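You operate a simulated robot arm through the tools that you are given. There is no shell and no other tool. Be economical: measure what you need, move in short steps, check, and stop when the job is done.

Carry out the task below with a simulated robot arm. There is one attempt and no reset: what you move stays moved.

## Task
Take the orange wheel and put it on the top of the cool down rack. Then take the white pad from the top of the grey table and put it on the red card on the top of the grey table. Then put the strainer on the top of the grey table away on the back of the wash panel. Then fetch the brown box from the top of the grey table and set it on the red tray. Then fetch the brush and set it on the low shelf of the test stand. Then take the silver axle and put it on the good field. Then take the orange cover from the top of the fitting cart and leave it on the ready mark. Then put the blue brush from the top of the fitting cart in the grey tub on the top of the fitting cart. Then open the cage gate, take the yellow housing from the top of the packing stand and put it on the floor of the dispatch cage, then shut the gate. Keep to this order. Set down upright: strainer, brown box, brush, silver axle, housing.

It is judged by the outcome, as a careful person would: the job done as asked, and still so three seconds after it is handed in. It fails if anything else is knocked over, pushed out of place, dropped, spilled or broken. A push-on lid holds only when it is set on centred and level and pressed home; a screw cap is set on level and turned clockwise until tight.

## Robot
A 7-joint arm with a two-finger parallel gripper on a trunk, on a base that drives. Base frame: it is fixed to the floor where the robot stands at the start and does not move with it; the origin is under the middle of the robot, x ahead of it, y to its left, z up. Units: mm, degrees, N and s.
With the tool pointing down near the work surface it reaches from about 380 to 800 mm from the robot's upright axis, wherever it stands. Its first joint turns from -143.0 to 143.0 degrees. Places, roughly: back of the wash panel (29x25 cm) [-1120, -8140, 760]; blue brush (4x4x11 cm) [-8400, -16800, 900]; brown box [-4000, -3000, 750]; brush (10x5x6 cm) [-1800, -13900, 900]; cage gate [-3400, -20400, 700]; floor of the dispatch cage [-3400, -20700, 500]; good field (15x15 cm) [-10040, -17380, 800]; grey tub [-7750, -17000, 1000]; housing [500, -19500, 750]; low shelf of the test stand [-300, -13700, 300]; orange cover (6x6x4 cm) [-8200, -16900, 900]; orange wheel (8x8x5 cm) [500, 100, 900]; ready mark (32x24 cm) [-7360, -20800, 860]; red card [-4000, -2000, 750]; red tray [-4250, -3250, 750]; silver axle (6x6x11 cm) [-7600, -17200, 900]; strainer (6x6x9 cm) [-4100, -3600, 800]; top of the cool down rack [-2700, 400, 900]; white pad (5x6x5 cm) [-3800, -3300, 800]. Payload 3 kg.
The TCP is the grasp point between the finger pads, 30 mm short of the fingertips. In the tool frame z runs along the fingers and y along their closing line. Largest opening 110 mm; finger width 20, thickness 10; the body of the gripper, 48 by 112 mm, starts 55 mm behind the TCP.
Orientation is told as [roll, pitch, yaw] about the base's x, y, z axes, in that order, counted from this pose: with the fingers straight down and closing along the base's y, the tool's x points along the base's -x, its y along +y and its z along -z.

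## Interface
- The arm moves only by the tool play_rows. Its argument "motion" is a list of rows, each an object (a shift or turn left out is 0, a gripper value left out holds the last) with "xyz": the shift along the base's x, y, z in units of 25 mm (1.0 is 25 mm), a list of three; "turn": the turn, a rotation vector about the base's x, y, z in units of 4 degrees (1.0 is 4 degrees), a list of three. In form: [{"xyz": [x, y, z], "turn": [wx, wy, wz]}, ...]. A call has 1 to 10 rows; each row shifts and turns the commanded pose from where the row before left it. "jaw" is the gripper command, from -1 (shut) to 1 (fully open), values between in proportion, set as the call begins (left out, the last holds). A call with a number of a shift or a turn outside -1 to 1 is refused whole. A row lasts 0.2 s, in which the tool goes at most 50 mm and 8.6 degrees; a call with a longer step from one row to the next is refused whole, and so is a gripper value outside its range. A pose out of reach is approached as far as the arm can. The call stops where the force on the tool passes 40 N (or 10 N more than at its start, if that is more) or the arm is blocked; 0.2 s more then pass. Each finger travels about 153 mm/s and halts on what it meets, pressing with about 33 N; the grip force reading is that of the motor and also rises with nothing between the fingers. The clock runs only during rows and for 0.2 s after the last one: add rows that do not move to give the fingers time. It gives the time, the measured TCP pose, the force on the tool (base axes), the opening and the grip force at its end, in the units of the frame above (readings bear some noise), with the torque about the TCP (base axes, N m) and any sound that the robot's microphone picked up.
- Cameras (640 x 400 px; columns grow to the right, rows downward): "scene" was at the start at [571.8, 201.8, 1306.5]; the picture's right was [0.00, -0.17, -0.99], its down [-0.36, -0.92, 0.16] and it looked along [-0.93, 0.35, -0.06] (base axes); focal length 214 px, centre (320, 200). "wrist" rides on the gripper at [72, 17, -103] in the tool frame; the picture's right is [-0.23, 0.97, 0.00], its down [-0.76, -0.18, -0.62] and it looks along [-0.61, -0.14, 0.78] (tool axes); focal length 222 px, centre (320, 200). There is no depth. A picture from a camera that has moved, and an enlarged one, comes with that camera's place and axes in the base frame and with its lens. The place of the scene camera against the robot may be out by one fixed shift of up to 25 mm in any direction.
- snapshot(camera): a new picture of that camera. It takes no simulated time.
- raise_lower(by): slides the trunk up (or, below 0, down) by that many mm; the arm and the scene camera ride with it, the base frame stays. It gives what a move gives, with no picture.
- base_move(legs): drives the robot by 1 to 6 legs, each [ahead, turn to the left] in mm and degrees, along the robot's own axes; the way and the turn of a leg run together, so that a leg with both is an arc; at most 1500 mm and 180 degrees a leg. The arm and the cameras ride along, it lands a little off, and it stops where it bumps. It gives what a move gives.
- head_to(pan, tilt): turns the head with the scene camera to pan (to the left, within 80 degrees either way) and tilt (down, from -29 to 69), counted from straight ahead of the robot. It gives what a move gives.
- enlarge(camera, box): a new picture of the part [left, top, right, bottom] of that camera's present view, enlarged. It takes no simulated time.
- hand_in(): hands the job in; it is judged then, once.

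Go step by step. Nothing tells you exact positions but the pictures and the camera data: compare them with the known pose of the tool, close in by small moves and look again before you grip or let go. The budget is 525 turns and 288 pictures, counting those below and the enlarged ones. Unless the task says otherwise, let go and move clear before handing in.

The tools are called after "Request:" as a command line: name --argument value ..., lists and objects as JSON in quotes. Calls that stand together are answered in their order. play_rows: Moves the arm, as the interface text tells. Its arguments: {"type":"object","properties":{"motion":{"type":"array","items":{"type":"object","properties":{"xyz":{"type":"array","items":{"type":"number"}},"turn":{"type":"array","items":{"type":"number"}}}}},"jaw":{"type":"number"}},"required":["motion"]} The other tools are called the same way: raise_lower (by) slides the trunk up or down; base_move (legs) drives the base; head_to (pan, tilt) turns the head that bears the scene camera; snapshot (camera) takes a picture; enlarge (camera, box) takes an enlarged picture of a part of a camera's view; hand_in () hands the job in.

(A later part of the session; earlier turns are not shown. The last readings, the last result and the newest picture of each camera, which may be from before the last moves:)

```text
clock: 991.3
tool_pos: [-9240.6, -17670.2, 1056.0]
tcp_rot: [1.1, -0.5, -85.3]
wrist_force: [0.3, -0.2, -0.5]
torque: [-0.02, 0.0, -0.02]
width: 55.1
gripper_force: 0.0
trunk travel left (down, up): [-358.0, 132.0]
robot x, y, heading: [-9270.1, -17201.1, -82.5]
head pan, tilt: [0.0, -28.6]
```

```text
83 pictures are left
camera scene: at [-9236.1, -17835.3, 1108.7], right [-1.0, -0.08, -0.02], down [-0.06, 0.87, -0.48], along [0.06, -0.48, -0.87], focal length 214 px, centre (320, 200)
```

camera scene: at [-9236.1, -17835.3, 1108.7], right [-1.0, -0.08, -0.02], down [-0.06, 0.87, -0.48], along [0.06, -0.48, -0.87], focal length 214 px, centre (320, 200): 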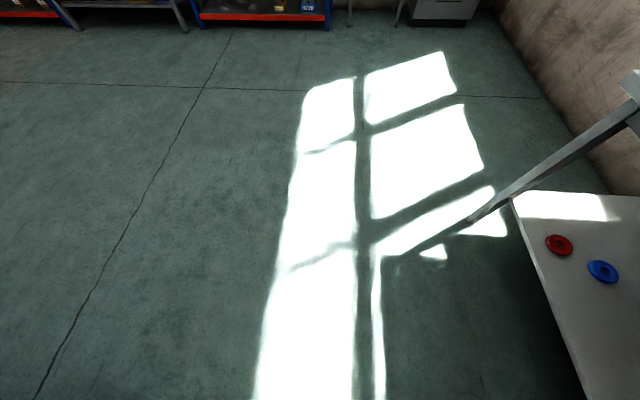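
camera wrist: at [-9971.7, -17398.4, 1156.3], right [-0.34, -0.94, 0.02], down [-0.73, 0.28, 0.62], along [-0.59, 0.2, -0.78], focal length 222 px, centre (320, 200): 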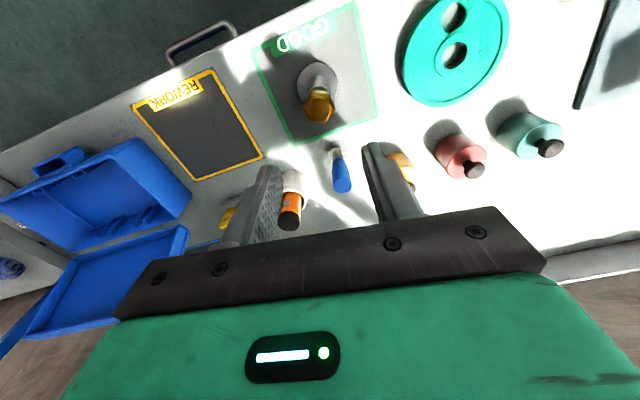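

The "blocked" reports after turns cancel following legs, so I'll issue turns and drives separately. Turning back north and driving up.

Request:
base_move --legs '[[0, 80]]'

Request:
base_move --legs '[[0, 88]]'

Request:
base_move --legs '[[1060, 0]]'

Request:
base_move --legs '[[0, -85]]'

Request:
snapshot --camera "scene"

```text
clock: 995.2
tool_pos: [-8797.2, -17250.6, 1055.1]
tcp_rot: [1.1, -0.3, -4.9]
wrist_force: [-0.2, -0.2, 0.2]
torque: [-0.01, -0.02, -0.01]
width: 55.0
gripper_force: 0.0
trunk travel left (down, up): [-358.0, 132.0]
robot x, y, heading: [-9270.1, -17249.4, -2.7]
head pan, tilt: [0.0, -28.6]
```

```text
clock: 999.5
tool_pos: [-9253.6, -16778.1, 1056.0]
tcp_rot: [1.2, -0.4, 82.8]
wrist_force: [0.0, 0.3, 0.0]
torque: [0.0, 0.01, 0.0]
width: 55.2
gripper_force: 0.2
trunk travel left (down, up): [-358.0, 132.0]
robot x, y, heading: [-9213.7, -17251.0, 85.0]
head pan, tilt: [0.0, -28.6]
```

```text
clock: 1004.9
tool_pos: [-9171.7, -15724.0, 1056.1]
tcp_rot: [1.1, -0.4, 83.5]
wrist_force: [0.2, -1.5, 0.5]
torque: [-0.02, -0.01, 0.03]
width: 54.9
gripper_force: 0.0
trunk travel left (down, up): [-358.0, 132.0]
robot x, y, heading: [-9126.0, -16200.0, 85.6]
head pan, tilt: [0.0, -28.6]
```

```text
clock: 1009.3
tool_pos: [-8657.6, -16112.1, 1056.6]
tcp_rot: [1.0, -0.4, -1.1]
wrist_force: [0.6, -1.5, 0.2]
torque: [0.08, 0.04, 0.01]
width: 55.3
gripper_force: 0.0
trunk travel left (down, up): [-358.0, 132.0]
robot x, y, heading: [-9126.1, -16143.8, 2.0]
head pan, tilt: [0.0, -28.6]
stopped in leg 1: the robot was blocked; the commanded pose is now the measured one
```

```text
82 pictures are left
camera scene: at [-8514.9, -16130.8, 1111.6], right [-0.02, -1.0, -0.02], down [-0.87, 0.03, -0.48], along [0.48, 0.01, -0.87], focal length 214 px, centre (320, 200)
```

scene: 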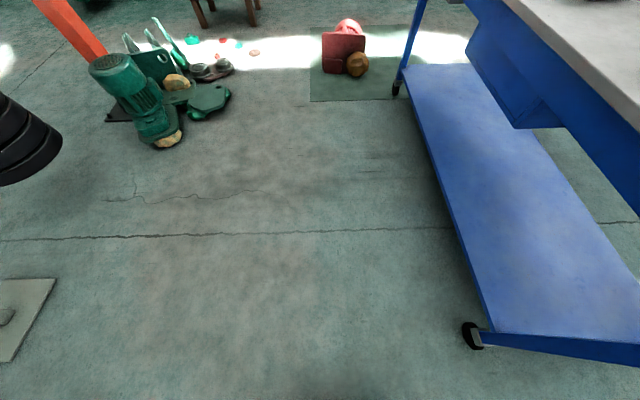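

Request:
base_move --legs '[[880, 0]]'

Request:
base_move --legs '[[0, -90]]'

Request:
base_move --legs '[[150, 0]]'

Request:
snapshot --camera "scene"

```text
clock: 1014.0
tool_pos: [-7777.8, -16078.2, 1058.3]
tcp_rot: [1.0, -0.3, -0.8]
wrist_force: [0.8, 0.8, 0.6]
torque: [0.01, -0.02, 0.03]
width: 54.9
gripper_force: 0.0
trunk travel left (down, up): [-358.0, 132.0]
robot x, y, heading: [-8240.2, -16115.3, 2.1]
head pan, tilt: [0.0, -28.6]
```

```text
clock: 1018.3
tool_pos: [-8215.1, -16583.3, 1060.0]
tcp_rot: [1.1, -0.4, -91.7]
wrist_force: [-0.1, -0.1, -0.1]
torque: [0.01, 0.05, -0.01]
width: 55.1
gripper_force: 0.0
trunk travel left (down, up): [-358.0, 132.0]
robot x, y, heading: [-8191.2, -16115.3, -88.1]
head pan, tilt: [0.0, -28.6]
```

```text
clock: 1019.7
tool_pos: [-8210.6, -16732.2, 1058.8]
tcp_rot: [1.2, -0.5, -91.5]
wrist_force: [0.7, 1.0, -0.1]
torque: [0.01, -0.03, -0.02]
width: 54.9
gripper_force: 0.0
trunk travel left (down, up): [-358.0, 132.0]
robot x, y, heading: [-8179.8, -16258.7, -88.7]
head pan, tilt: [0.0, -28.6]
```

```text
81 pictures are left
camera scene: at [-8223.9, -16896.7, 1112.9], right [-1.0, 0.03, -0.02], down [0.03, 0.87, -0.49], along [0.0, -0.49, -0.87], focal length 214 px, centre (320, 200)
```

scene: 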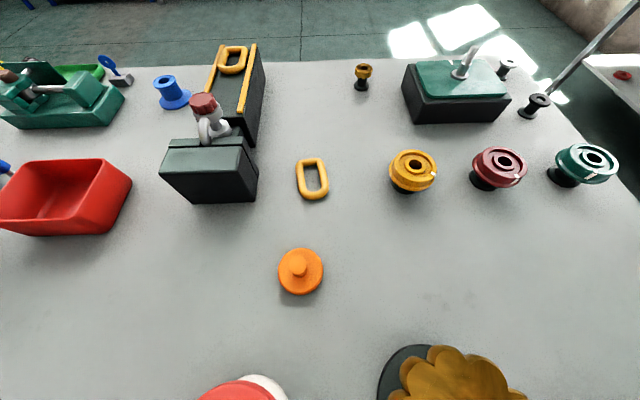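

The orange cover lies at about (-8195, -16926). Moving above it.

Request:
play_rows --motion '[{"xyz": [0.08, -0.97, 0.2]}, {"xyz": [0.08, -0.97, 0.2]}, {"xyz": [0.08, -0.97, 0.2]}, {"xyz": [0.08, -0.97, 0]}, {"xyz": [0.08, -0.97, 0]}, {"xyz": [0.08, -0.97, 0]}, {"xyz": [0.08, -0.97, 0]}, {"xyz": [0.08, -0.97, 0]}, {"xyz": [0, 0, -0.9]}]' --jaw 0.6

Request:
snapshot --camera "wrist"

```text
clock: 1021.7
tool_pos: [-8193.9, -16889.9, 1038.6]
tcp_rot: [1.1, -0.2, -91.6]
wrist_force: [0.1, 0.0, 0.0]
torque: [-0.01, 0.0, 0.01]
width: 88.3
gripper_force: 0.1
out of reach, approached as far as the arm can: row 7, 8
trunk travel left (down, up): [-358.0, 132.0]
robot x, y, heading: [-8181.3, -16261.9, -88.7]
head pan, tilt: [0.0, -28.6]
```

```text
80 pictures are left
camera wrist: at [-8178.1, -16815.6, 1142.7], right [0.97, -0.25, 0.02], down [-0.21, -0.75, 0.62], along [-0.14, -0.61, -0.78], focal length 222 px, centre (320, 200)
```

wrist: 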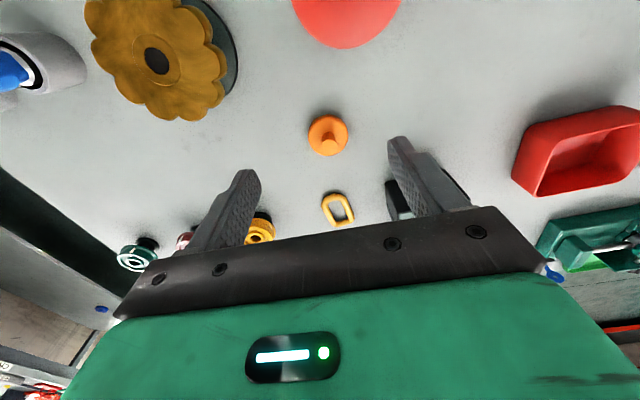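

Request:
base_move --legs '[[80, 0]]'

Request:
play_rows --motion '[{"xyz": [0, 0.9, 0]}, {"xyz": [0, 0.8, 0]}, {"xyz": [0, 0, -1]}, {"xyz": [0, 0, -1]}, {"xyz": [0, 0, -1]}]'

Request:
snapshot --camera "wrist"

```text
clock: 1022.8
tool_pos: [-8191.9, -16970.6, 1039.0]
tcp_rot: [1.1, -0.4, -91.6]
wrist_force: [0.5, 0.1, -0.8]
torque: [-0.05, 0.02, -0.01]
width: 88.0
gripper_force: 0.0
trunk travel left (down, up): [-358.0, 132.0]
robot x, y, heading: [-8179.8, -16344.7, -88.9]
head pan, tilt: [0.0, -28.6]
```

```text
clock: 1024.0
tool_pos: [-8191.0, -16927.6, 965.3]
tcp_rot: [1.2, -0.4, -91.7]
wrist_force: [-0.1, 0.1, -0.4]
torque: [0.02, 0.06, -0.01]
width: 88.0
gripper_force: 0.0
trunk travel left (down, up): [-358.0, 132.0]
robot x, y, heading: [-8176.8, -16344.8, -88.4]
head pan, tilt: [0.0, -28.6]
```

```text
79 pictures are left
camera wrist: at [-8176.2, -16854.3, 1068.3], right [0.97, -0.26, 0.02], down [-0.21, -0.75, 0.63], along [-0.15, -0.61, -0.78], focal length 222 px, centre (320, 200)
```

wrist: 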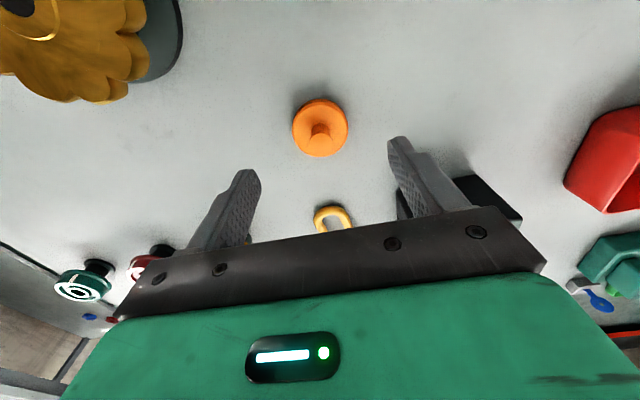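

Nearly centred. I'll park the head up and aside, lower around the disc and grip it by the rim.

Request:
head_to --pan 80 --tilt 69

Request:
play_rows --motion '[{"xyz": [0, 0.1, -0.9]}, {"xyz": [0, 0, -0.9]}, {"xyz": [0, 0, -0.7]}, {"xyz": [0, 0, -0.3]}, {}]'

Request:
play_rows --motion '[{}, {}, {}]' --jaw -1

Request:
play_rows --motion '[{"xyz": [0, 0, 0.4]}, {"xyz": [0, 0, 1]}, {"xyz": [0, 0, 1]}, {"xyz": [0, 0, 1]}, {"xyz": [0, 0, 1]}, {"xyz": [0, 0, 1]}, {"xyz": [0, 0, 1]}]'

Request:
snapshot --camera "wrist"

```text
clock: 1025.7
tool_pos: [-8193.7, -16928.1, 965.0]
tcp_rot: [1.2, -0.4, -91.6]
wrist_force: [-0.1, -0.3, 0.3]
torque: [-0.02, 0.04, -0.01]
width: 88.1
gripper_force: 0.0
trunk travel left (down, up): [-358.0, 132.0]
robot x, y, heading: [-8180.1, -16343.0, -88.3]
head pan, tilt: [80.0, 68.8]
```

```text
clock: 1026.9
tool_pos: [-8192.5, -16926.6, 893.2]
tcp_rot: [1.1, -0.3, -91.7]
wrist_force: [0.1, 0.2, -0.2]
torque: [-0.02, 0.02, 0.0]
width: 88.4
gripper_force: 0.2
trunk travel left (down, up): [-358.0, 132.0]
robot x, y, heading: [-8180.5, -16344.1, -88.3]
head pan, tilt: [80.0, 68.8]
```

```text
clock: 1027.7
tool_pos: [-8192.2, -16926.4, 894.3]
tcp_rot: [1.1, -0.3, -91.7]
wrist_force: [0.9, -0.9, 2.2]
torque: [-0.01, 0.0, 0.05]
width: 49.6
gripper_force: 32.8
trunk travel left (down, up): [-358.0, 132.0]
robot x, y, heading: [-8178.2, -16340.5, -88.6]
head pan, tilt: [80.0, 68.8]
```

```text
clock: 1029.3
tool_pos: [-8192.1, -16925.1, 1056.2]
tcp_rot: [1.1, -0.4, -91.7]
wrist_force: [-0.5, 0.0, -1.0]
torque: [0.03, 0.0, 0.01]
width: 49.7
gripper_force: 33.2
trunk travel left (down, up): [-358.0, 132.0]
robot x, y, heading: [-8180.5, -16341.3, -88.5]
head pan, tilt: [80.0, 68.8]
```

```text
78 pictures are left
camera wrist: at [-8175.9, -16852.1, 1158.9], right [0.97, -0.26, 0.02], down [-0.21, -0.75, 0.62], along [-0.14, -0.61, -0.78], focal length 222 px, centre (320, 200)
```

wrist: 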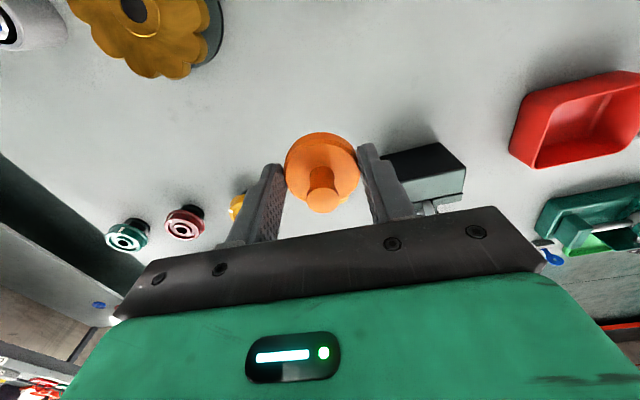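

The cover is held. Now round the west end again and south to the ready mark near (-7360, -20800).

Request:
play_rows --motion '[{"xyz": [0, 1, 0.3]}, {"xyz": [0, 1, 0.3]}, {"xyz": [0, 1, 0.3]}, {"xyz": [0, 1, 0.3]}]'

Request:
base_move --legs '[[-330, 0]]'

Request:
base_move --legs '[[0, -88]]'

Request:
base_move --legs '[[1080, 0]]'

Request:
base_move --legs '[[0, 88]]'

Request:
snapshot --camera "wrist"

```text
clock: 1030.3
tool_pos: [-8193.2, -16825.5, 1084.5]
tcp_rot: [1.1, -0.5, -91.7]
wrist_force: [-0.4, -1.1, -0.2]
torque: [-0.01, 0.0, 0.0]
width: 49.3
gripper_force: 33.4
trunk travel left (down, up): [-358.0, 132.0]
robot x, y, heading: [-8181.6, -16339.3, -88.4]
head pan, tilt: [80.0, 68.8]
```

```text
clock: 1032.5
tool_pos: [-8202.9, -16498.8, 1084.8]
tcp_rot: [1.1, -0.5, -91.8]
wrist_force: [0.4, 0.0, -0.3]
torque: [-0.02, -0.01, 0.04]
width: 49.9
gripper_force: 32.9
trunk travel left (down, up): [-358.0, 132.0]
robot x, y, heading: [-8187.8, -16013.4, -88.6]
head pan, tilt: [80.0, 68.8]
```

```text
clock: 1036.4
tool_pos: [-8676.4, -16052.7, 1086.1]
tcp_rot: [1.0, -0.3, -175.8]
wrist_force: [0.0, 2.2, -0.5]
torque: [-0.12, -0.02, -0.02]
width: 49.3
gripper_force: 32.7
trunk travel left (down, up): [-358.0, 132.0]
robot x, y, heading: [-8186.0, -16072.4, -174.4]
head pan, tilt: [80.0, 68.8]
stopped in leg 1: the robot was blocked; the commanded pose is now the measured one
```

```text
clock: 1042.0
tool_pos: [-9753.5, -16168.5, 1086.7]
tcp_rot: [1.1, -0.5, -175.4]
wrist_force: [-0.4, 0.2, -0.7]
torque: [-0.01, 0.0, 0.0]
width: 49.7
gripper_force: 33.3
trunk travel left (down, up): [-358.0, 132.0]
robot x, y, heading: [-9260.8, -16181.3, -174.0]
head pan, tilt: [80.0, 68.8]
```

```text
clock: 1046.1
tool_pos: [-9317.3, -16667.6, 1086.2]
tcp_rot: [1.2, -0.5, -90.0]
wrist_force: [-0.1, 0.7, -1.1]
torque: [-0.02, -0.04, 0.01]
width: 49.2
gripper_force: 33.2
trunk travel left (down, up): [-358.0, 132.0]
robot x, y, heading: [-9322.5, -16183.9, -89.0]
head pan, tilt: [80.0, 68.8]
```

```text
77 pictures are left
camera wrist: at [-9303.4, -16594.3, 1189.9], right [0.97, -0.23, 0.02], down [-0.19, -0.76, 0.62], along [-0.13, -0.61, -0.78], focal length 222 px, centre (320, 200)
```

wrist: 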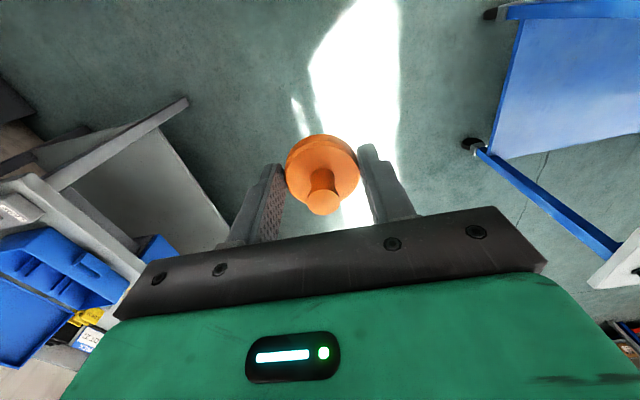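

Request:
base_move --legs '[[1250, 0], [1150, 0]]'

Request:
base_move --legs '[[0, 48]]'

Request:
head_to --pan 0 --tilt -29

Request:
snapshot --camera "scene"

```text
clock: 1057.9
tool_pos: [-9229.0, -19068.4, 1087.5]
tcp_rot: [1.1, -0.4, -88.2]
wrist_force: [-0.6, 0.9, -0.7]
torque: [0.01, -0.04, -0.02]
width: 49.8
gripper_force: 32.9
trunk travel left (down, up): [-358.0, 132.0]
robot x, y, heading: [-9251.4, -18583.0, -87.0]
head pan, tilt: [80.0, 68.8]
```

```text
clock: 1060.5
tool_pos: [-8877.9, -18897.2, 1087.7]
tcp_rot: [1.2, -0.4, -40.8]
wrist_force: [-0.4, -0.4, -0.6]
torque: [-0.02, 0.0, -0.01]
width: 49.8
gripper_force: 32.8
trunk travel left (down, up): [-358.0, 132.0]
robot x, y, heading: [-9269.8, -18606.5, -39.9]
head pan, tilt: [80.0, 68.8]
```

```text
clock: 1062.2
tool_pos: [-8878.8, -18897.0, 1088.1]
tcp_rot: [1.1, -0.4, -40.8]
wrist_force: [-0.7, 0.3, -0.3]
torque: [0.03, -0.01, -0.05]
width: 49.6
gripper_force: 33.2
trunk travel left (down, up): [-358.0, 132.0]
robot x, y, heading: [-9269.1, -18607.5, -40.1]
head pan, tilt: [0.0, -28.6]
```

```text
76 pictures are left
camera scene: at [-8773.2, -19011.6, 1141.2], right [-0.65, -0.76, -0.02], down [-0.66, 0.58, -0.48], along [0.38, -0.3, -0.87], focal length 214 px, centre (320, 200)
```

scene: 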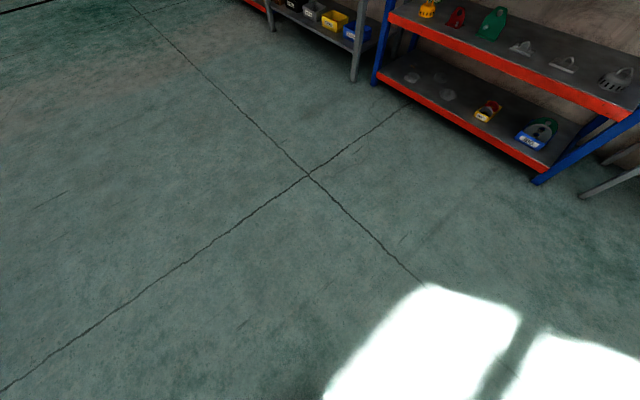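

The grey bench beyond the blue/orange shelf should carry the ready mark. Driving there.

Request:
base_move --legs '[[0, 2], [1200, 0], [1100, 0]]'

Request:
base_move --legs '[[0, -53]]'

Request:
snapshot --camera "scene"

```text
clock: 1073.9
tool_pos: [-7071.8, -20311.0, 1087.4]
tcp_rot: [1.1, -0.5, -39.5]
wrist_force: [-0.3, -0.5, -0.2]
torque: [-0.01, 0.03, 0.0]
width: 49.5
gripper_force: 33.3
trunk travel left (down, up): [-358.0, 132.0]
robot x, y, heading: [-7470.8, -20031.0, -39.0]
head pan, tilt: [0.0, -28.6]
```

```text
clock: 1076.7
tool_pos: [-7449.8, -20515.4, 1089.4]
tcp_rot: [1.2, -0.4, -92.0]
wrist_force: [-0.4, 0.0, 0.2]
torque: [0.02, -0.01, -0.02]
width: 49.5
gripper_force: 33.0
trunk travel left (down, up): [-358.0, 132.0]
robot x, y, heading: [-7436.4, -20030.4, -90.9]
head pan, tilt: [0.0, -28.6]
```

```text
75 pictures are left
camera scene: at [-7463.1, -20680.3, 1141.5], right [-1.0, 0.03, -0.02], down [0.04, 0.87, -0.48], along [0.0, -0.49, -0.87], focal length 214 px, centre (320, 200)
```

scene: 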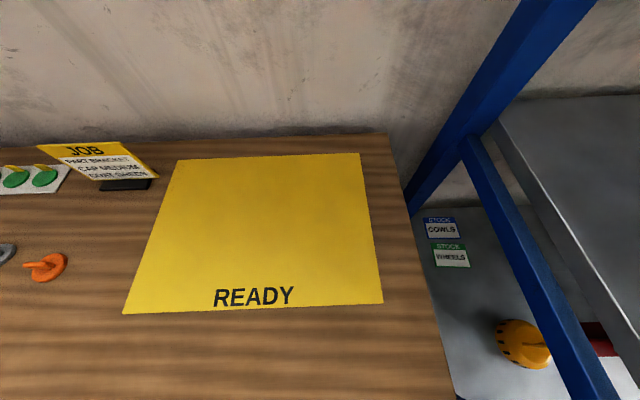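

The yellow READY mark is centred near (-7373, -20795). I'll drive 50 mm closer and bring the cover over it.

Request:
base_move --legs '[[55, 0]]'

Request:
play_rows --motion '[{"xyz": [0.4, -0.9, -0.5]}, {"xyz": [0.4, -0.9, -0.5]}, {"xyz": [0.4, -0.9, -0.5]}, {"xyz": [0.4, -0.9, -0.5]}, {"xyz": [0.4, -0.9, -0.5]}, {"xyz": [0.4, -0.9, -0.5]}, {"xyz": [0.4, -0.9, -0.5]}, {"xyz": [0.2, -0.9, -0.5]}, {"xyz": [0, -0.9, -0.5]}]'

Request:
snapshot --camera "wrist"

```text
clock: 1077.6
tool_pos: [-7449.9, -20570.9, 1089.8]
tcp_rot: [1.1, -0.3, -91.8]
wrist_force: [0.0, 0.1, 0.1]
torque: [0.0, 0.02, 0.02]
width: 49.7
gripper_force: 32.8
trunk travel left (down, up): [-358.0, 132.0]
robot x, y, heading: [-7434.9, -20087.3, -90.4]
head pan, tilt: [0.0, -28.6]
```

```text
clock: 1079.6
tool_pos: [-7374.0, -20772.5, 975.6]
tcp_rot: [0.8, -0.6, -92.3]
wrist_force: [0.1, 0.5, -0.1]
torque: [-0.03, -0.04, 0.01]
width: 49.7
gripper_force: 32.9
out of reach, approached as far as the arm can: row 9
trunk travel left (down, up): [-358.0, 132.0]
robot x, y, heading: [-7437.9, -20088.6, -90.9]
head pan, tilt: [0.0, -28.6]
```

```text
74 pictures are left
camera wrist: at [-7357.4, -20698.9, 1078.7], right [0.96, -0.27, 0.02], down [-0.22, -0.75, 0.63], along [-0.15, -0.61, -0.78], focal length 222 px, centre (320, 200)
```

wrist: 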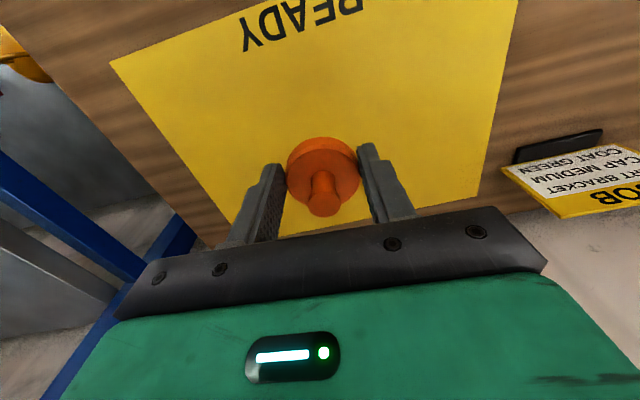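

Over the mark. Lowering.

Request:
play_rows --motion '[{"xyz": [0, 0.1, -0.8]}, {"xyz": [0, 0.1, -0.8]}, {"xyz": [0, 0, -0.6]}, {"xyz": [0, 0, -0.3]}, {"xyz": [0, 0, -0.15]}]'

Request:
play_rows --motion '[{"xyz": [0, 0, -0.15]}, {"xyz": [0, 0, -0.15]}, {"xyz": [0, 0, -0.15]}, {"xyz": [0, 0, -0.15]}]'

```text
clock: 1080.8
tool_pos: [-7372.2, -20766.4, 909.4]
tcp_rot: [0.8, -0.6, -92.1]
wrist_force: [0.6, 0.6, -0.5]
torque: [-0.01, -0.02, -0.02]
width: 49.8
gripper_force: 33.5
trunk travel left (down, up): [-358.0, 132.0]
robot x, y, heading: [-7434.4, -20086.6, -90.9]
head pan, tilt: [0.0, -28.6]
```

```text
clock: 1081.8
tool_pos: [-7373.3, -20765.3, 895.6]
tcp_rot: [0.8, -0.6, -92.2]
wrist_force: [0.2, 0.3, -0.6]
torque: [0.03, -0.01, 0.02]
width: 49.5
gripper_force: 33.2
trunk travel left (down, up): [-358.0, 132.0]
robot x, y, heading: [-7432.8, -20088.9, -90.7]
head pan, tilt: [0.0, -28.6]
```

Request:
play_rows --motion '[{"xyz": [0, 0, -0.12]}, {"xyz": [0, 0, -0.12]}, {"xyz": [0, 0, -0.12]}, {}]'

Request:
play_rows --motion '[{"xyz": [0, 0, -0.12]}, {"xyz": [0, 0, -0.12]}, {}]'

```text
clock: 1082.6
tool_pos: [-7371.8, -20768.6, 892.2]
tcp_rot: [0.9, -1.2, -92.2]
wrist_force: [-0.6, 5.7, 16.0]
torque: [0.38, -0.04, 0.01]
width: 49.5
gripper_force: 33.0
trunk travel left (down, up): [-358.0, 132.0]
robot x, y, heading: [-7436.8, -20084.1, -90.8]
head pan, tilt: [0.0, -28.6]
stopped in row 3: the force on the tool passed its limit at 44 N (the readings are from after the stop); the commanded pose is now the measured one
```

```text
clock: 1083.1
tool_pos: [-7373.1, -20768.1, 892.5]
tcp_rot: [0.8, -1.5, -92.2]
wrist_force: [-1.0, 7.4, 17.6]
torque: [0.4, -0.02, 0.04]
width: 49.5
gripper_force: 33.1
trunk travel left (down, up): [-358.0, 132.0]
robot x, y, heading: [-7436.3, -20085.1, -90.9]
head pan, tilt: [0.0, -28.6]
stopped in row 2: the force on the tool passed its limit at 44 N (the readings are from after the stop); the commanded pose is now the measured one
```

Touching down. Release and rise.

Request:
play_rows --motion '[{"xyz": [0, 0, 0.04]}, {}]' --jaw 0.2

Request:
play_rows --motion '[{}, {"xyz": [0, 0, 0.8]}, {"xyz": [0, 0, 1]}, {"xyz": [0, 0, 1]}, {"xyz": [0, 0, 1]}, {"xyz": [0, 0, 1]}, {"xyz": [0, 0, 1]}]'

Request:
snapshot --camera "wrist"

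```text
clock: 1083.7
tool_pos: [-7372.1, -20768.4, 891.1]
tcp_rot: [0.8, -1.5, -92.3]
wrist_force: [1.1, -0.4, -0.2]
torque: [0.01, -0.01, 0.0]
width: 66.1
gripper_force: 0.0
trunk travel left (down, up): [-358.0, 132.0]
robot x, y, heading: [-7433.9, -20085.1, -90.7]
head pan, tilt: [0.0, -28.6]
```

```text
clock: 1085.3
tool_pos: [-7372.6, -20769.3, 1038.3]
tcp_rot: [0.8, -1.5, -92.3]
wrist_force: [-0.2, 0.1, -0.7]
torque: [-0.02, -0.01, 0.01]
width: 65.9
gripper_force: 0.0
trunk travel left (down, up): [-358.0, 132.0]
robot x, y, heading: [-7437.4, -20087.9, -90.9]
head pan, tilt: [0.0, -28.6]
```

```text
73 pictures are left
camera wrist: at [-7356.3, -20694.8, 1139.7], right [0.96, -0.27, 0.02], down [-0.22, -0.74, 0.64], along [-0.16, -0.62, -0.77], focal length 222 px, centre (320, 200)
```

wrist: 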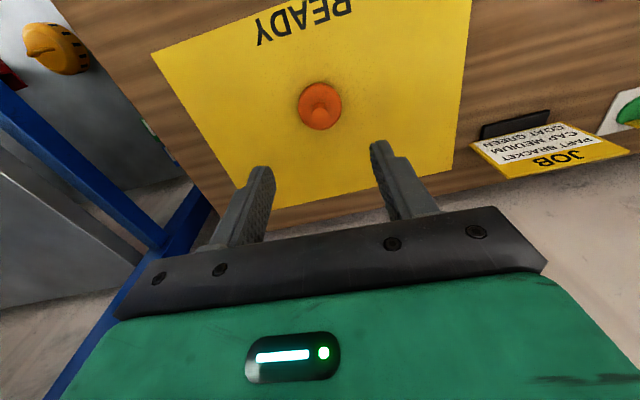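

The cover lies on the READY mark. Last pick from the cart: the blue brush near (-8400, -16800) into the grey tub. Driving back north round the west end.

Request:
play_rows --motion '[{"xyz": [-0.2, 1, 0.3], "turn": [0.36, 0, 0]}, {"xyz": [-0.2, 1, 0.3]}, {"xyz": [-0.2, 1, 0.3]}, {"xyz": [-0.2, 1, 0.3]}, {"xyz": [-0.2, 1, 0.3]}, {"xyz": [-0.2, 1, 0.3]}, {"xyz": [-0.2, 1, 0.3]}, {"xyz": [-0.2, 1, 0]}]'

Request:
base_move --legs '[[-450, 0]]'

Request:
base_move --legs '[[0, -64]]'

Request:
base_move --legs '[[0, -63]]'

Request:
base_move --legs '[[1200, 0], [1080, 0]]'

```text
clock: 1087.1
tool_pos: [-7413.4, -20568.0, 1090.4]
tcp_rot: [0.7, 0.0, -92.2]
wrist_force: [0.5, -0.5, -0.2]
torque: [0.02, 0.02, -0.03]
width: 66.0
gripper_force: 0.0
trunk travel left (down, up): [-358.0, 132.0]
robot x, y, heading: [-7429.8, -20084.2, -90.9]
head pan, tilt: [0.0, -28.6]
```

```text
clock: 1089.8
tool_pos: [-7407.3, -20126.3, 1089.2]
tcp_rot: [0.8, 0.2, -92.3]
wrist_force: [0.6, 0.1, -1.0]
torque: [-0.01, -0.03, -0.02]
width: 66.0
gripper_force: 0.1
trunk travel left (down, up): [-358.0, 132.0]
robot x, y, heading: [-7432.4, -19644.4, -90.6]
head pan, tilt: [0.0, -28.6]
```

```text
clock: 1093.0
tool_pos: [-7854.1, -19879.8, 1090.0]
tcp_rot: [0.9, 0.0, -155.7]
wrist_force: [0.3, 0.5, 0.4]
torque: [-0.02, -0.01, 0.0]
width: 66.1
gripper_force: 0.1
trunk travel left (down, up): [-358.0, 132.0]
robot x, y, heading: [-7414.9, -19681.4, -153.8]
head pan, tilt: [0.0, -28.6]
```

```text
clock: 1096.3
tool_pos: [-7786.9, -19377.4, 1089.5]
tcp_rot: [0.9, 0.0, 140.8]
wrist_force: [0.0, 0.2, -0.4]
torque: [0.0, 0.01, -0.01]
width: 65.8
gripper_force: 0.0
trunk travel left (down, up): [-358.0, 132.0]
robot x, y, heading: [-7438.4, -19713.5, 142.8]
head pan, tilt: [0.0, -28.6]
```

```text
clock: 1107.4
tool_pos: [-9599.2, -18013.2, 1091.1]
tcp_rot: [0.8, 0.0, 141.2]
wrist_force: [-1.1, 0.7, 0.1]
torque: [0.0, 0.04, -0.01]
width: 66.1
gripper_force: 0.2
trunk travel left (down, up): [-358.0, 132.0]
robot x, y, heading: [-9245.1, -18347.8, 143.3]
head pan, tilt: [0.0, -28.6]
```

Request:
base_move --legs '[[0, -54]]'

Request:
base_move --legs '[[1200, 0], [1020, 0]]'

Request:
base_move --legs '[[0, -88]]'

Request:
base_move --legs '[[1150, 0]]'

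Request:
base_move --legs '[[0, -90]]'

Request:
snapshot --camera "scene"

```text
clock: 1110.3
tool_pos: [-9177.5, -17866.5, 1091.1]
tcp_rot: [0.9, 0.2, 86.4]
wrist_force: [0.1, -1.1, 0.1]
torque: [0.02, 0.02, -0.02]
width: 66.0
gripper_force: 0.1
trunk travel left (down, up): [-358.0, 132.0]
robot x, y, heading: [-9278.6, -18348.5, 89.0]
head pan, tilt: [0.0, -28.6]
```

```text
clock: 1121.4
tool_pos: [-9135.0, -15627.5, 1092.3]
tcp_rot: [0.9, 0.0, 86.2]
wrist_force: [0.0, 0.5, 0.4]
torque: [0.03, 0.02, 0.01]
width: 66.0
gripper_force: 0.0
trunk travel left (down, up): [-358.0, 132.0]
robot x, y, heading: [-9241.7, -16108.1, 88.8]
head pan, tilt: [0.0, -28.6]
```

```text
clock: 1125.2
tool_pos: [-8746.2, -16135.2, 1092.9]
tcp_rot: [0.8, 0.1, 5.3]
wrist_force: [-0.2, -0.8, 0.5]
torque: [0.05, -0.03, -0.04]
width: 65.8
gripper_force: 0.1
trunk travel left (down, up): [-358.0, 132.0]
robot x, y, heading: [-9248.2, -16057.7, 6.0]
head pan, tilt: [0.0, -28.6]
stopped in leg 1: the robot was blocked; the commanded pose is now the measured one
```

```text
clock: 1130.9
tool_pos: [-7622.2, -16002.1, 1092.7]
tcp_rot: [0.8, 0.2, 6.1]
wrist_force: [0.2, 0.4, 0.2]
torque: [0.03, -0.01, 0.01]
width: 65.7
gripper_force: 0.1
trunk travel left (down, up): [-358.0, 132.0]
robot x, y, heading: [-8120.5, -15926.0, 6.8]
head pan, tilt: [0.0, -28.6]
```

```text
clock: 1135.2
tool_pos: [-8187.7, -16432.1, 1094.3]
tcp_rot: [0.2, -0.3, -84.3]
wrist_force: [-0.7, 0.6, -0.3]
torque: [-0.02, 0.03, -0.04]
width: 66.0
gripper_force: 0.2
trunk travel left (down, up): [-358.0, 132.0]
robot x, y, heading: [-8064.6, -15933.6, -83.1]
head pan, tilt: [0.0, -28.6]
```

```text
72 pictures are left
camera scene: at [-8180.7, -16596.8, 1146.4], right [-1.0, -0.1, 0.0], down [-0.08, 0.87, -0.48], along [0.05, -0.48, -0.88], focal length 214 px, centre (320, 200)
```

scene: 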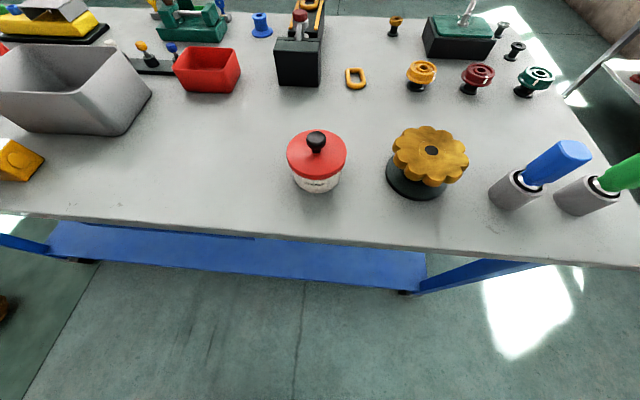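

The blue brush stands near the front edge at about (-8436, -16760), next to a green one. I'll close in.

Request:
base_move --legs '[[0, -10], [400, 0]]'

Request:
play_rows --motion '[{"xyz": [-0.8, 0.3, 0.3]}, {"xyz": [-0.9, 0.3, 0.3]}, {"xyz": [-0.9, 0.3, 0.3]}, {"xyz": [-0.9, 0.3, 0]}, {"xyz": [-0.9, 0.3, 0]}, {"xyz": [-0.9, 0.2, 0]}, {"xyz": [-0.9, 0.2, 0]}]'

Request:
snapshot --camera "wrist"

Request:
snapshot --camera "scene"

```text
clock: 1138.4
tool_pos: [-8290.6, -16807.6, 1093.1]
tcp_rot: [0.3, -0.2, -94.1]
wrist_force: [-0.1, 0.3, 0.0]
torque: [-0.01, -0.01, -0.01]
width: 65.9
gripper_force: 0.0
trunk travel left (down, up): [-358.0, 132.0]
robot x, y, heading: [-8088.5, -16330.9, -92.8]
head pan, tilt: [0.0, -28.6]
```

```text
clock: 1140.0
tool_pos: [-8326.6, -16723.1, 1094.2]
tcp_rot: [-0.1, -0.4, -94.5]
wrist_force: [-0.5, 0.1, 0.2]
torque: [-0.03, -0.02, 0.0]
width: 65.8
gripper_force: 0.0
out of reach, approached as far as the arm can: row 1, 2, 3, 4, 5, 6, 7
trunk travel left (down, up): [-358.0, 132.0]
robot x, y, heading: [-8085.5, -16331.3, -92.9]
head pan, tilt: [0.0, -28.6]
```

```text
71 pictures are left
camera wrist: at [-8305.7, -16651.2, 1197.7], right [0.95, -0.3, 0.0], down [-0.24, -0.74, 0.63], along [-0.19, -0.6, -0.78], focal length 222 px, centre (320, 200)
```

wrist: 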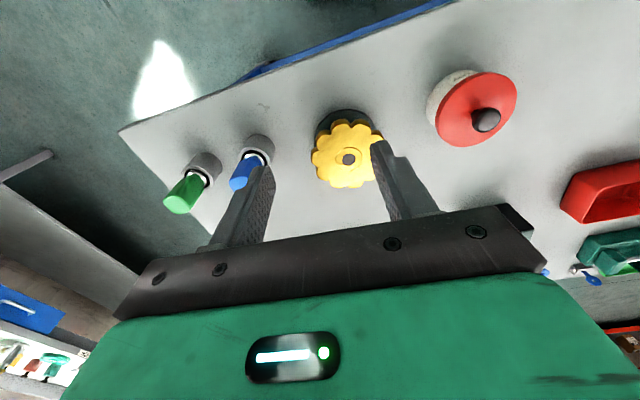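

```text
70 pictures are left
camera scene: at [-8345.8, -16887.5, 1147.7], right [-1.0, 0.08, 0.0], down [0.07, 0.87, -0.48], along [-0.04, -0.48, -0.87], focal length 214 px, centre (320, 200)
```

scene: 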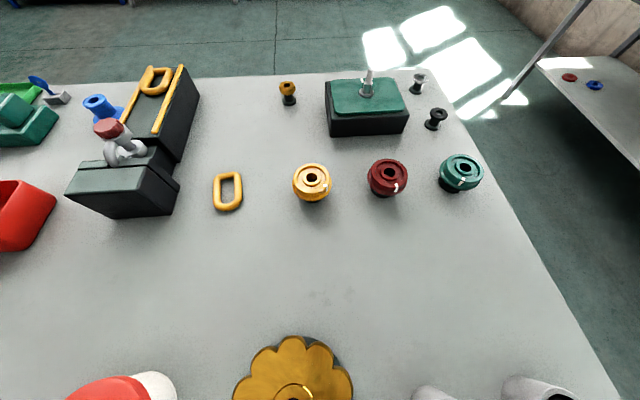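

The wrist stop means the tool yaw must follow the arm's direction. Let me look closer at the brush before planning the grip.

Request:
enlarge --camera "wrist" --box '[140, 110, 300, 210]'

```text
4.00 times, centred on (220, 160) of wrist
camera zoom: at [-8305.7, -16651.2, 1197.7], right [0.95, -0.3, 0.0], down [-0.24, -0.74, 0.63], along [-0.19, -0.6, -0.78], focal length 888 px, centre (720, 360)
```

zoom: 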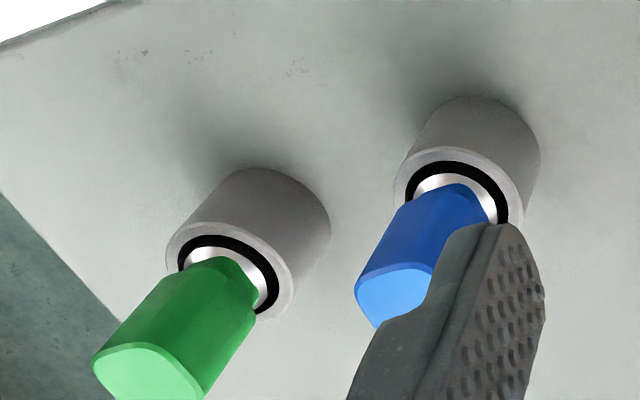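

A blue-handled brush standing bristles-down in a grey cup, axis near (-8446, -16772). I'll turn the tool yaw along with the arm and move above its handle.

Request:
play_rows --motion '[{"turn": [0, 0, -0.98]}, {"turn": [0, 0, -0.98]}, {"turn": [0, 0, -0.98]}, {"turn": [0, 0, -0.98]}, {"turn": [0, 0, -0.98]}, {"turn": [0, 0, -0.98]}, {"turn": [0, 0, -0.98]}, {"turn": [0, 0, -0.98]}, {"turn": [0, 0, -0.98]}, {"turn": [0, 0, -0.98]}]' --jaw 0

Request:
play_rows --motion '[{"xyz": [-0.8, -0.33, 0], "turn": [0, 0, -0.6]}, {"xyz": [-0.8, -0.33, 0], "turn": [0, 0, -0.6]}, {"xyz": [-0.8, -0.33, 0], "turn": [0, 0, -0.6]}, {"xyz": [-0.8, -0.33, 0], "turn": [0, 0, -0.6]}, {"xyz": [-0.8, -0.33, 0], "turn": [0, 0, -0.6]}, {"xyz": [-0.77, -0.33, 0]}]'

Request:
snapshot --camera "wrist"

```text
clock: 1142.2
tool_pos: [-8327.0, -16721.7, 1096.4]
tcp_rot: [0.2, -0.3, -133.4]
wrist_force: [-0.1, -0.3, -0.2]
torque: [-0.04, 0.01, -0.01]
width: 54.8
gripper_force: 0.1
trunk travel left (down, up): [-358.0, 132.0]
robot x, y, heading: [-8086.2, -16326.8, -92.7]
head pan, tilt: [0.0, -28.6]
```

```text
clock: 1143.6
tool_pos: [-8448.2, -16772.9, 1095.3]
tcp_rot: [0.3, -0.3, -145.3]
wrist_force: [0.0, -0.2, -0.1]
torque: [0.0, 0.0, 0.0]
width: 55.0
gripper_force: 0.0
trunk travel left (down, up): [-358.0, 132.0]
robot x, y, heading: [-8086.4, -16330.6, -92.6]
head pan, tilt: [0.0, -28.6]
```

```text
68 pictures are left
camera wrist: at [-8378.8, -16744.0, 1198.1], right [0.37, -0.93, 0.01], down [-0.73, -0.28, 0.63], along [-0.58, -0.23, -0.78], focal length 222 px, centre (320, 200)
```

wrist: 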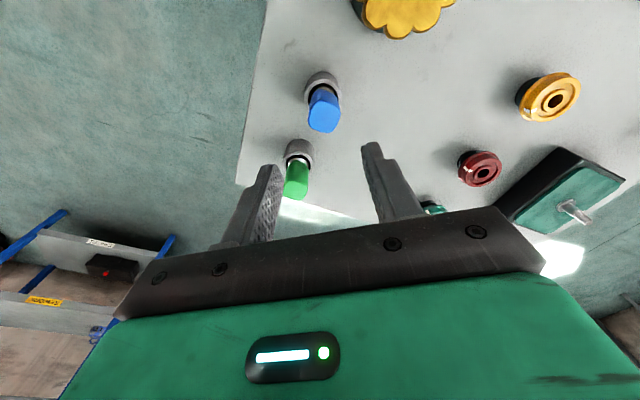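

Nearly aligned with the handle. I'll park the head, shift 6 mm and lower.

Request:
head_to --pan 80 --tilt 69

Request:
play_rows --motion '[{"xyz": [0.25, -0.08, -0.8]}, {"xyz": [0, 0, -1]}, {"xyz": [0, 0, -1]}, {"xyz": [0, 0, -0.8]}]'

Request:
snapshot --camera "wrist"

```text
clock: 1145.4
tool_pos: [-8446.3, -16772.3, 1094.6]
tcp_rot: [0.2, -0.3, -145.4]
wrist_force: [0.4, 0.1, -0.5]
torque: [0.0, 0.02, 0.01]
width: 55.0
gripper_force: 0.1
trunk travel left (down, up): [-358.0, 132.0]
robot x, y, heading: [-8088.4, -16328.8, -92.6]
head pan, tilt: [80.0, 68.8]
```

```text
clock: 1146.4
tool_pos: [-8440.8, -16775.5, 1004.6]
tcp_rot: [0.3, -0.3, -145.3]
wrist_force: [-0.4, 0.0, 0.2]
torque: [0.0, 0.0, -0.01]
width: 55.1
gripper_force: 0.1
trunk travel left (down, up): [-358.0, 132.0]
robot x, y, heading: [-8090.7, -16333.2, -92.5]
head pan, tilt: [80.0, 68.8]
```

```text
67 pictures are left
camera wrist: at [-8372.1, -16747.3, 1108.8], right [0.37, -0.93, 0.01], down [-0.73, -0.28, 0.63], along [-0.58, -0.23, -0.78], focal length 222 px, centre (320, 200)
```

wrist: 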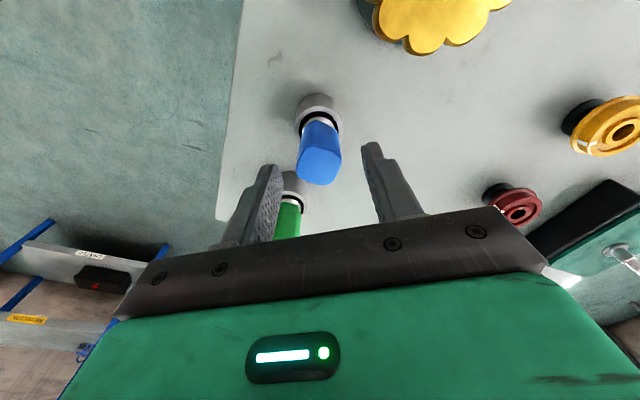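

Centred over the handle (top ≈ z 981). Lower 52 mm, grip and lift it out of its cup.

Request:
play_rows --motion '[{"xyz": [0, 0, -0.8]}, {"xyz": [0, 0, -0.8]}, {"xyz": [0, 0, -0.5]}, {}]'

Request:
play_rows --motion '[{}, {}, {}]' --jaw -1

Request:
play_rows --motion '[{"xyz": [0, 0, 0.4]}, {"xyz": [0, 0, 0.8]}, {"xyz": [0, 0, 1]}, {"xyz": [0, 0, 1]}, {"xyz": [0, 0, 1]}, {"xyz": [0, 0, 1]}]'

Request:
snapshot --camera "wrist"

```text
clock: 1147.4
tool_pos: [-8441.2, -16774.5, 953.3]
tcp_rot: [0.2, -0.2, -145.3]
wrist_force: [-0.6, 0.6, 0.3]
torque: [0.03, 0.03, 0.0]
width: 55.1
gripper_force: 0.0
trunk travel left (down, up): [-358.0, 132.0]
robot x, y, heading: [-8090.7, -16327.8, -92.6]
head pan, tilt: [80.0, 68.8]
```

```text
clock: 1148.2
tool_pos: [-8441.9, -16774.4, 952.7]
tcp_rot: [0.2, -0.2, -145.2]
wrist_force: [0.9, -0.5, 0.1]
torque: [0.03, -0.01, 0.01]
width: 29.1
gripper_force: 32.9
trunk travel left (down, up): [-358.0, 132.0]
robot x, y, heading: [-8084.5, -16329.2, -92.8]
head pan, tilt: [80.0, 68.8]
```

```text
clock: 1149.6
tool_pos: [-8441.4, -16772.4, 1083.6]
tcp_rot: [0.2, -0.3, -145.4]
wrist_force: [0.6, -0.1, -1.0]
torque: [0.03, -0.01, -0.02]
width: 29.2
gripper_force: 33.2
trunk travel left (down, up): [-358.0, 132.0]
robot x, y, heading: [-8089.9, -16328.6, -93.0]
head pan, tilt: [80.0, 68.8]
```

```text
66 pictures are left
camera wrist: at [-8373.0, -16744.7, 1187.0], right [0.37, -0.93, 0.01], down [-0.73, -0.28, 0.63], along [-0.58, -0.23, -0.78], focal length 222 px, centre (320, 200)
```

wrist: 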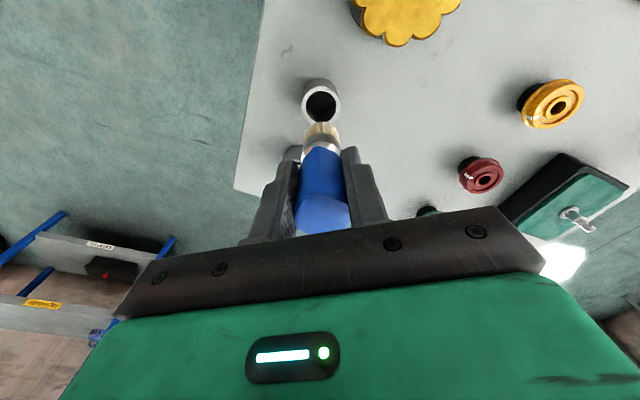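

The brush is out of its cup. I'll raise it, swing the arm back to the front, and shift the base towards the tub.

Request:
play_rows --motion '[{"xyz": [0, 0.3, 1]}, {"xyz": [0, 0.3, 1]}, {"xyz": [0.2, 0.6, 0.8]}, {"xyz": [0.95, 0.3, 0], "turn": [0, 0, 0.7]}, {"xyz": [0.95, 0.1, 0], "turn": [0, 0, 0.7]}, {"xyz": [0.95, 0, 0], "turn": [0, 0, 0.7]}, {"xyz": [0.95, -0.1, 0], "turn": [0, 0, 0.7]}, {"xyz": [0.95, -0.2, 0], "turn": [0, 0, 0.7]}, {"xyz": [0.95, -0.2, 0], "turn": [0, 0, 0.7]}, {"xyz": [0.95, -0.2, 0], "turn": [0, 0, 0.7]}]'

Request:
play_rows --motion '[{"xyz": [0.95, -0.2, 0], "turn": [0, 0, 0.7]}, {"xyz": [0.95, -0.2, 0], "turn": [0, 0, 0.7]}, {"xyz": [0.95, -0.2, 0], "turn": [0, 0, 0.7]}, {"xyz": [0.95, -0.2, 0], "turn": [0, 0, 0.7]}, {"xyz": [0.95, -0.2, 0], "turn": [0, 0, 0.7]}, {"xyz": [0.95, -0.2, 0], "turn": [0, 0, 0.7]}]'

Request:
base_move --legs '[[-330, 0], [0, 40]]'

Request:
base_move --legs '[[390, 0], [0, -38]]'

Request:
snapshot --camera "wrist"

```text
clock: 1151.8
tool_pos: [-8269.7, -16751.4, 1151.7]
tcp_rot: [0.3, -0.3, -125.8]
wrist_force: [-0.1, -0.3, -0.2]
torque: [-0.02, -0.02, 0.01]
width: 29.3
gripper_force: 33.6
trunk travel left (down, up): [-358.0, 132.0]
robot x, y, heading: [-8088.4, -16326.3, -92.6]
head pan, tilt: [80.0, 68.8]
```

```text
clock: 1153.2
tool_pos: [-8127.9, -16782.0, 1151.4]
tcp_rot: [0.3, -0.2, -108.8]
wrist_force: [-0.5, 0.3, -1.0]
torque: [-0.02, -0.01, 0.03]
width: 29.3
gripper_force: 32.7
trunk travel left (down, up): [-358.0, 132.0]
robot x, y, heading: [-8088.7, -16328.3, -92.8]
head pan, tilt: [80.0, 68.8]
```

```text
clock: 1157.3
tool_pos: [-7813.7, -16370.8, 1150.7]
tcp_rot: [0.3, -0.4, -69.0]
wrist_force: [-0.1, -0.6, -1.9]
torque: [-0.01, -0.04, -0.01]
width: 29.3
gripper_force: 33.0
trunk travel left (down, up): [-358.0, 132.0]
robot x, y, heading: [-8092.1, -16014.6, -52.8]
head pan, tilt: [80.0, 68.8]
```

```text
clock: 1161.5
tool_pos: [-7860.0, -16771.8, 1151.2]
tcp_rot: [0.3, -0.3, -107.0]
wrist_force: [0.4, -0.6, 0.3]
torque: [-0.04, 0.01, -0.03]
width: 29.1
gripper_force: 33.5
trunk travel left (down, up): [-358.0, 132.0]
robot x, y, heading: [-7835.1, -16318.6, -90.3]
head pan, tilt: [80.0, 68.8]
```

```text
65 pictures are left
camera wrist: at [-7824.6, -16706.2, 1255.2], right [0.86, -0.5, 0.01], down [-0.39, -0.67, 0.63], along [-0.31, -0.54, -0.78], focal length 222 px, centre (320, 200)
```

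wrist: 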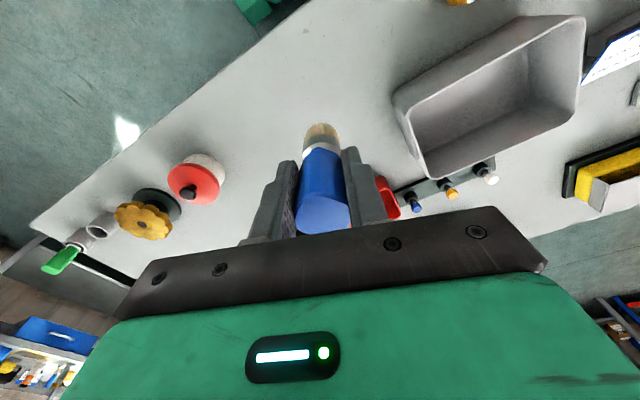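

The tub's opening is centred near (-7682, -16889). Moving the brush over it and lowering.

Request:
play_rows --motion '[{"xyz": [0.89, -0.59, 0], "turn": [0, 0, 0.5]}, {"xyz": [0.89, -0.59, 0], "turn": [0, 0, 0.5]}, {"xyz": [0.89, -0.59, 0], "turn": [0, 0, 0.5]}, {"xyz": [0.89, -0.59, 0], "turn": [0, 0, 0.5]}, {"xyz": [0.89, -0.59, 0], "turn": [0, 0, 0.5]}, {"xyz": [0.89, -0.59, 0], "turn": [0, 0, 0.5]}, {"xyz": [0.89, -0.59, 0], "turn": [0, 0, 0.5]}, {"xyz": [0.89, -0.59, 0], "turn": [0, 0, 0.5]}, {"xyz": [0, 0, -0.8]}]'

Request:
snapshot --camera "wrist"

```text
clock: 1163.5
tool_pos: [-7682.7, -16888.7, 1133.2]
tcp_rot: [0.3, -0.2, -91.0]
wrist_force: [0.6, 0.3, -1.1]
torque: [-0.01, 0.06, 0.01]
width: 29.1
gripper_force: 32.7
trunk travel left (down, up): [-358.0, 132.0]
robot x, y, heading: [-7834.0, -16317.6, -90.6]
head pan, tilt: [80.0, 68.8]
```

```text
64 pictures are left
camera wrist: at [-7665.9, -16817.0, 1235.9], right [0.97, -0.24, 0.01], down [-0.19, -0.75, 0.63], along [-0.15, -0.61, -0.78], focal length 222 px, centre (320, 200)
```

wrist: 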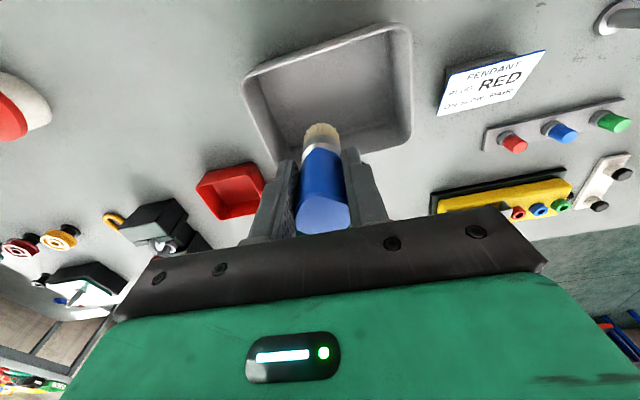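

Well over the tub. Lowering inside.

Request:
play_rows --motion '[{"xyz": [0.4, 0, -0.9]}, {"xyz": [0, 0, -1]}, {"xyz": [0, 0, -1]}, {"xyz": [0, 0, -1]}, {"xyz": [0, 0, -1]}, {"xyz": [0, 0, -0.8]}, {"xyz": [0, 0, -0.5]}, {"xyz": [0, 0, -0.3]}]'

Request:
snapshot --camera "wrist"

```text
clock: 1165.3
tool_pos: [-7674.4, -16891.0, 970.3]
tcp_rot: [0.2, -0.3, -90.9]
wrist_force: [0.2, 0.6, -0.6]
torque: [-0.02, 0.0, -0.01]
width: 29.2
gripper_force: 32.7
trunk travel left (down, up): [-358.0, 132.0]
robot x, y, heading: [-7833.6, -16318.5, -90.5]
head pan, tilt: [80.0, 68.8]
```

```text
63 pictures are left
camera wrist: at [-7657.4, -16818.3, 1072.7], right [0.97, -0.24, 0.01], down [-0.19, -0.76, 0.63], along [-0.15, -0.61, -0.78], focal length 222 px, centre (320, 200)
```

wrist: 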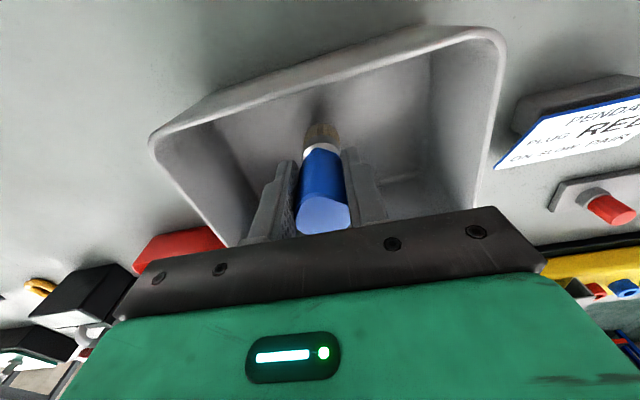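

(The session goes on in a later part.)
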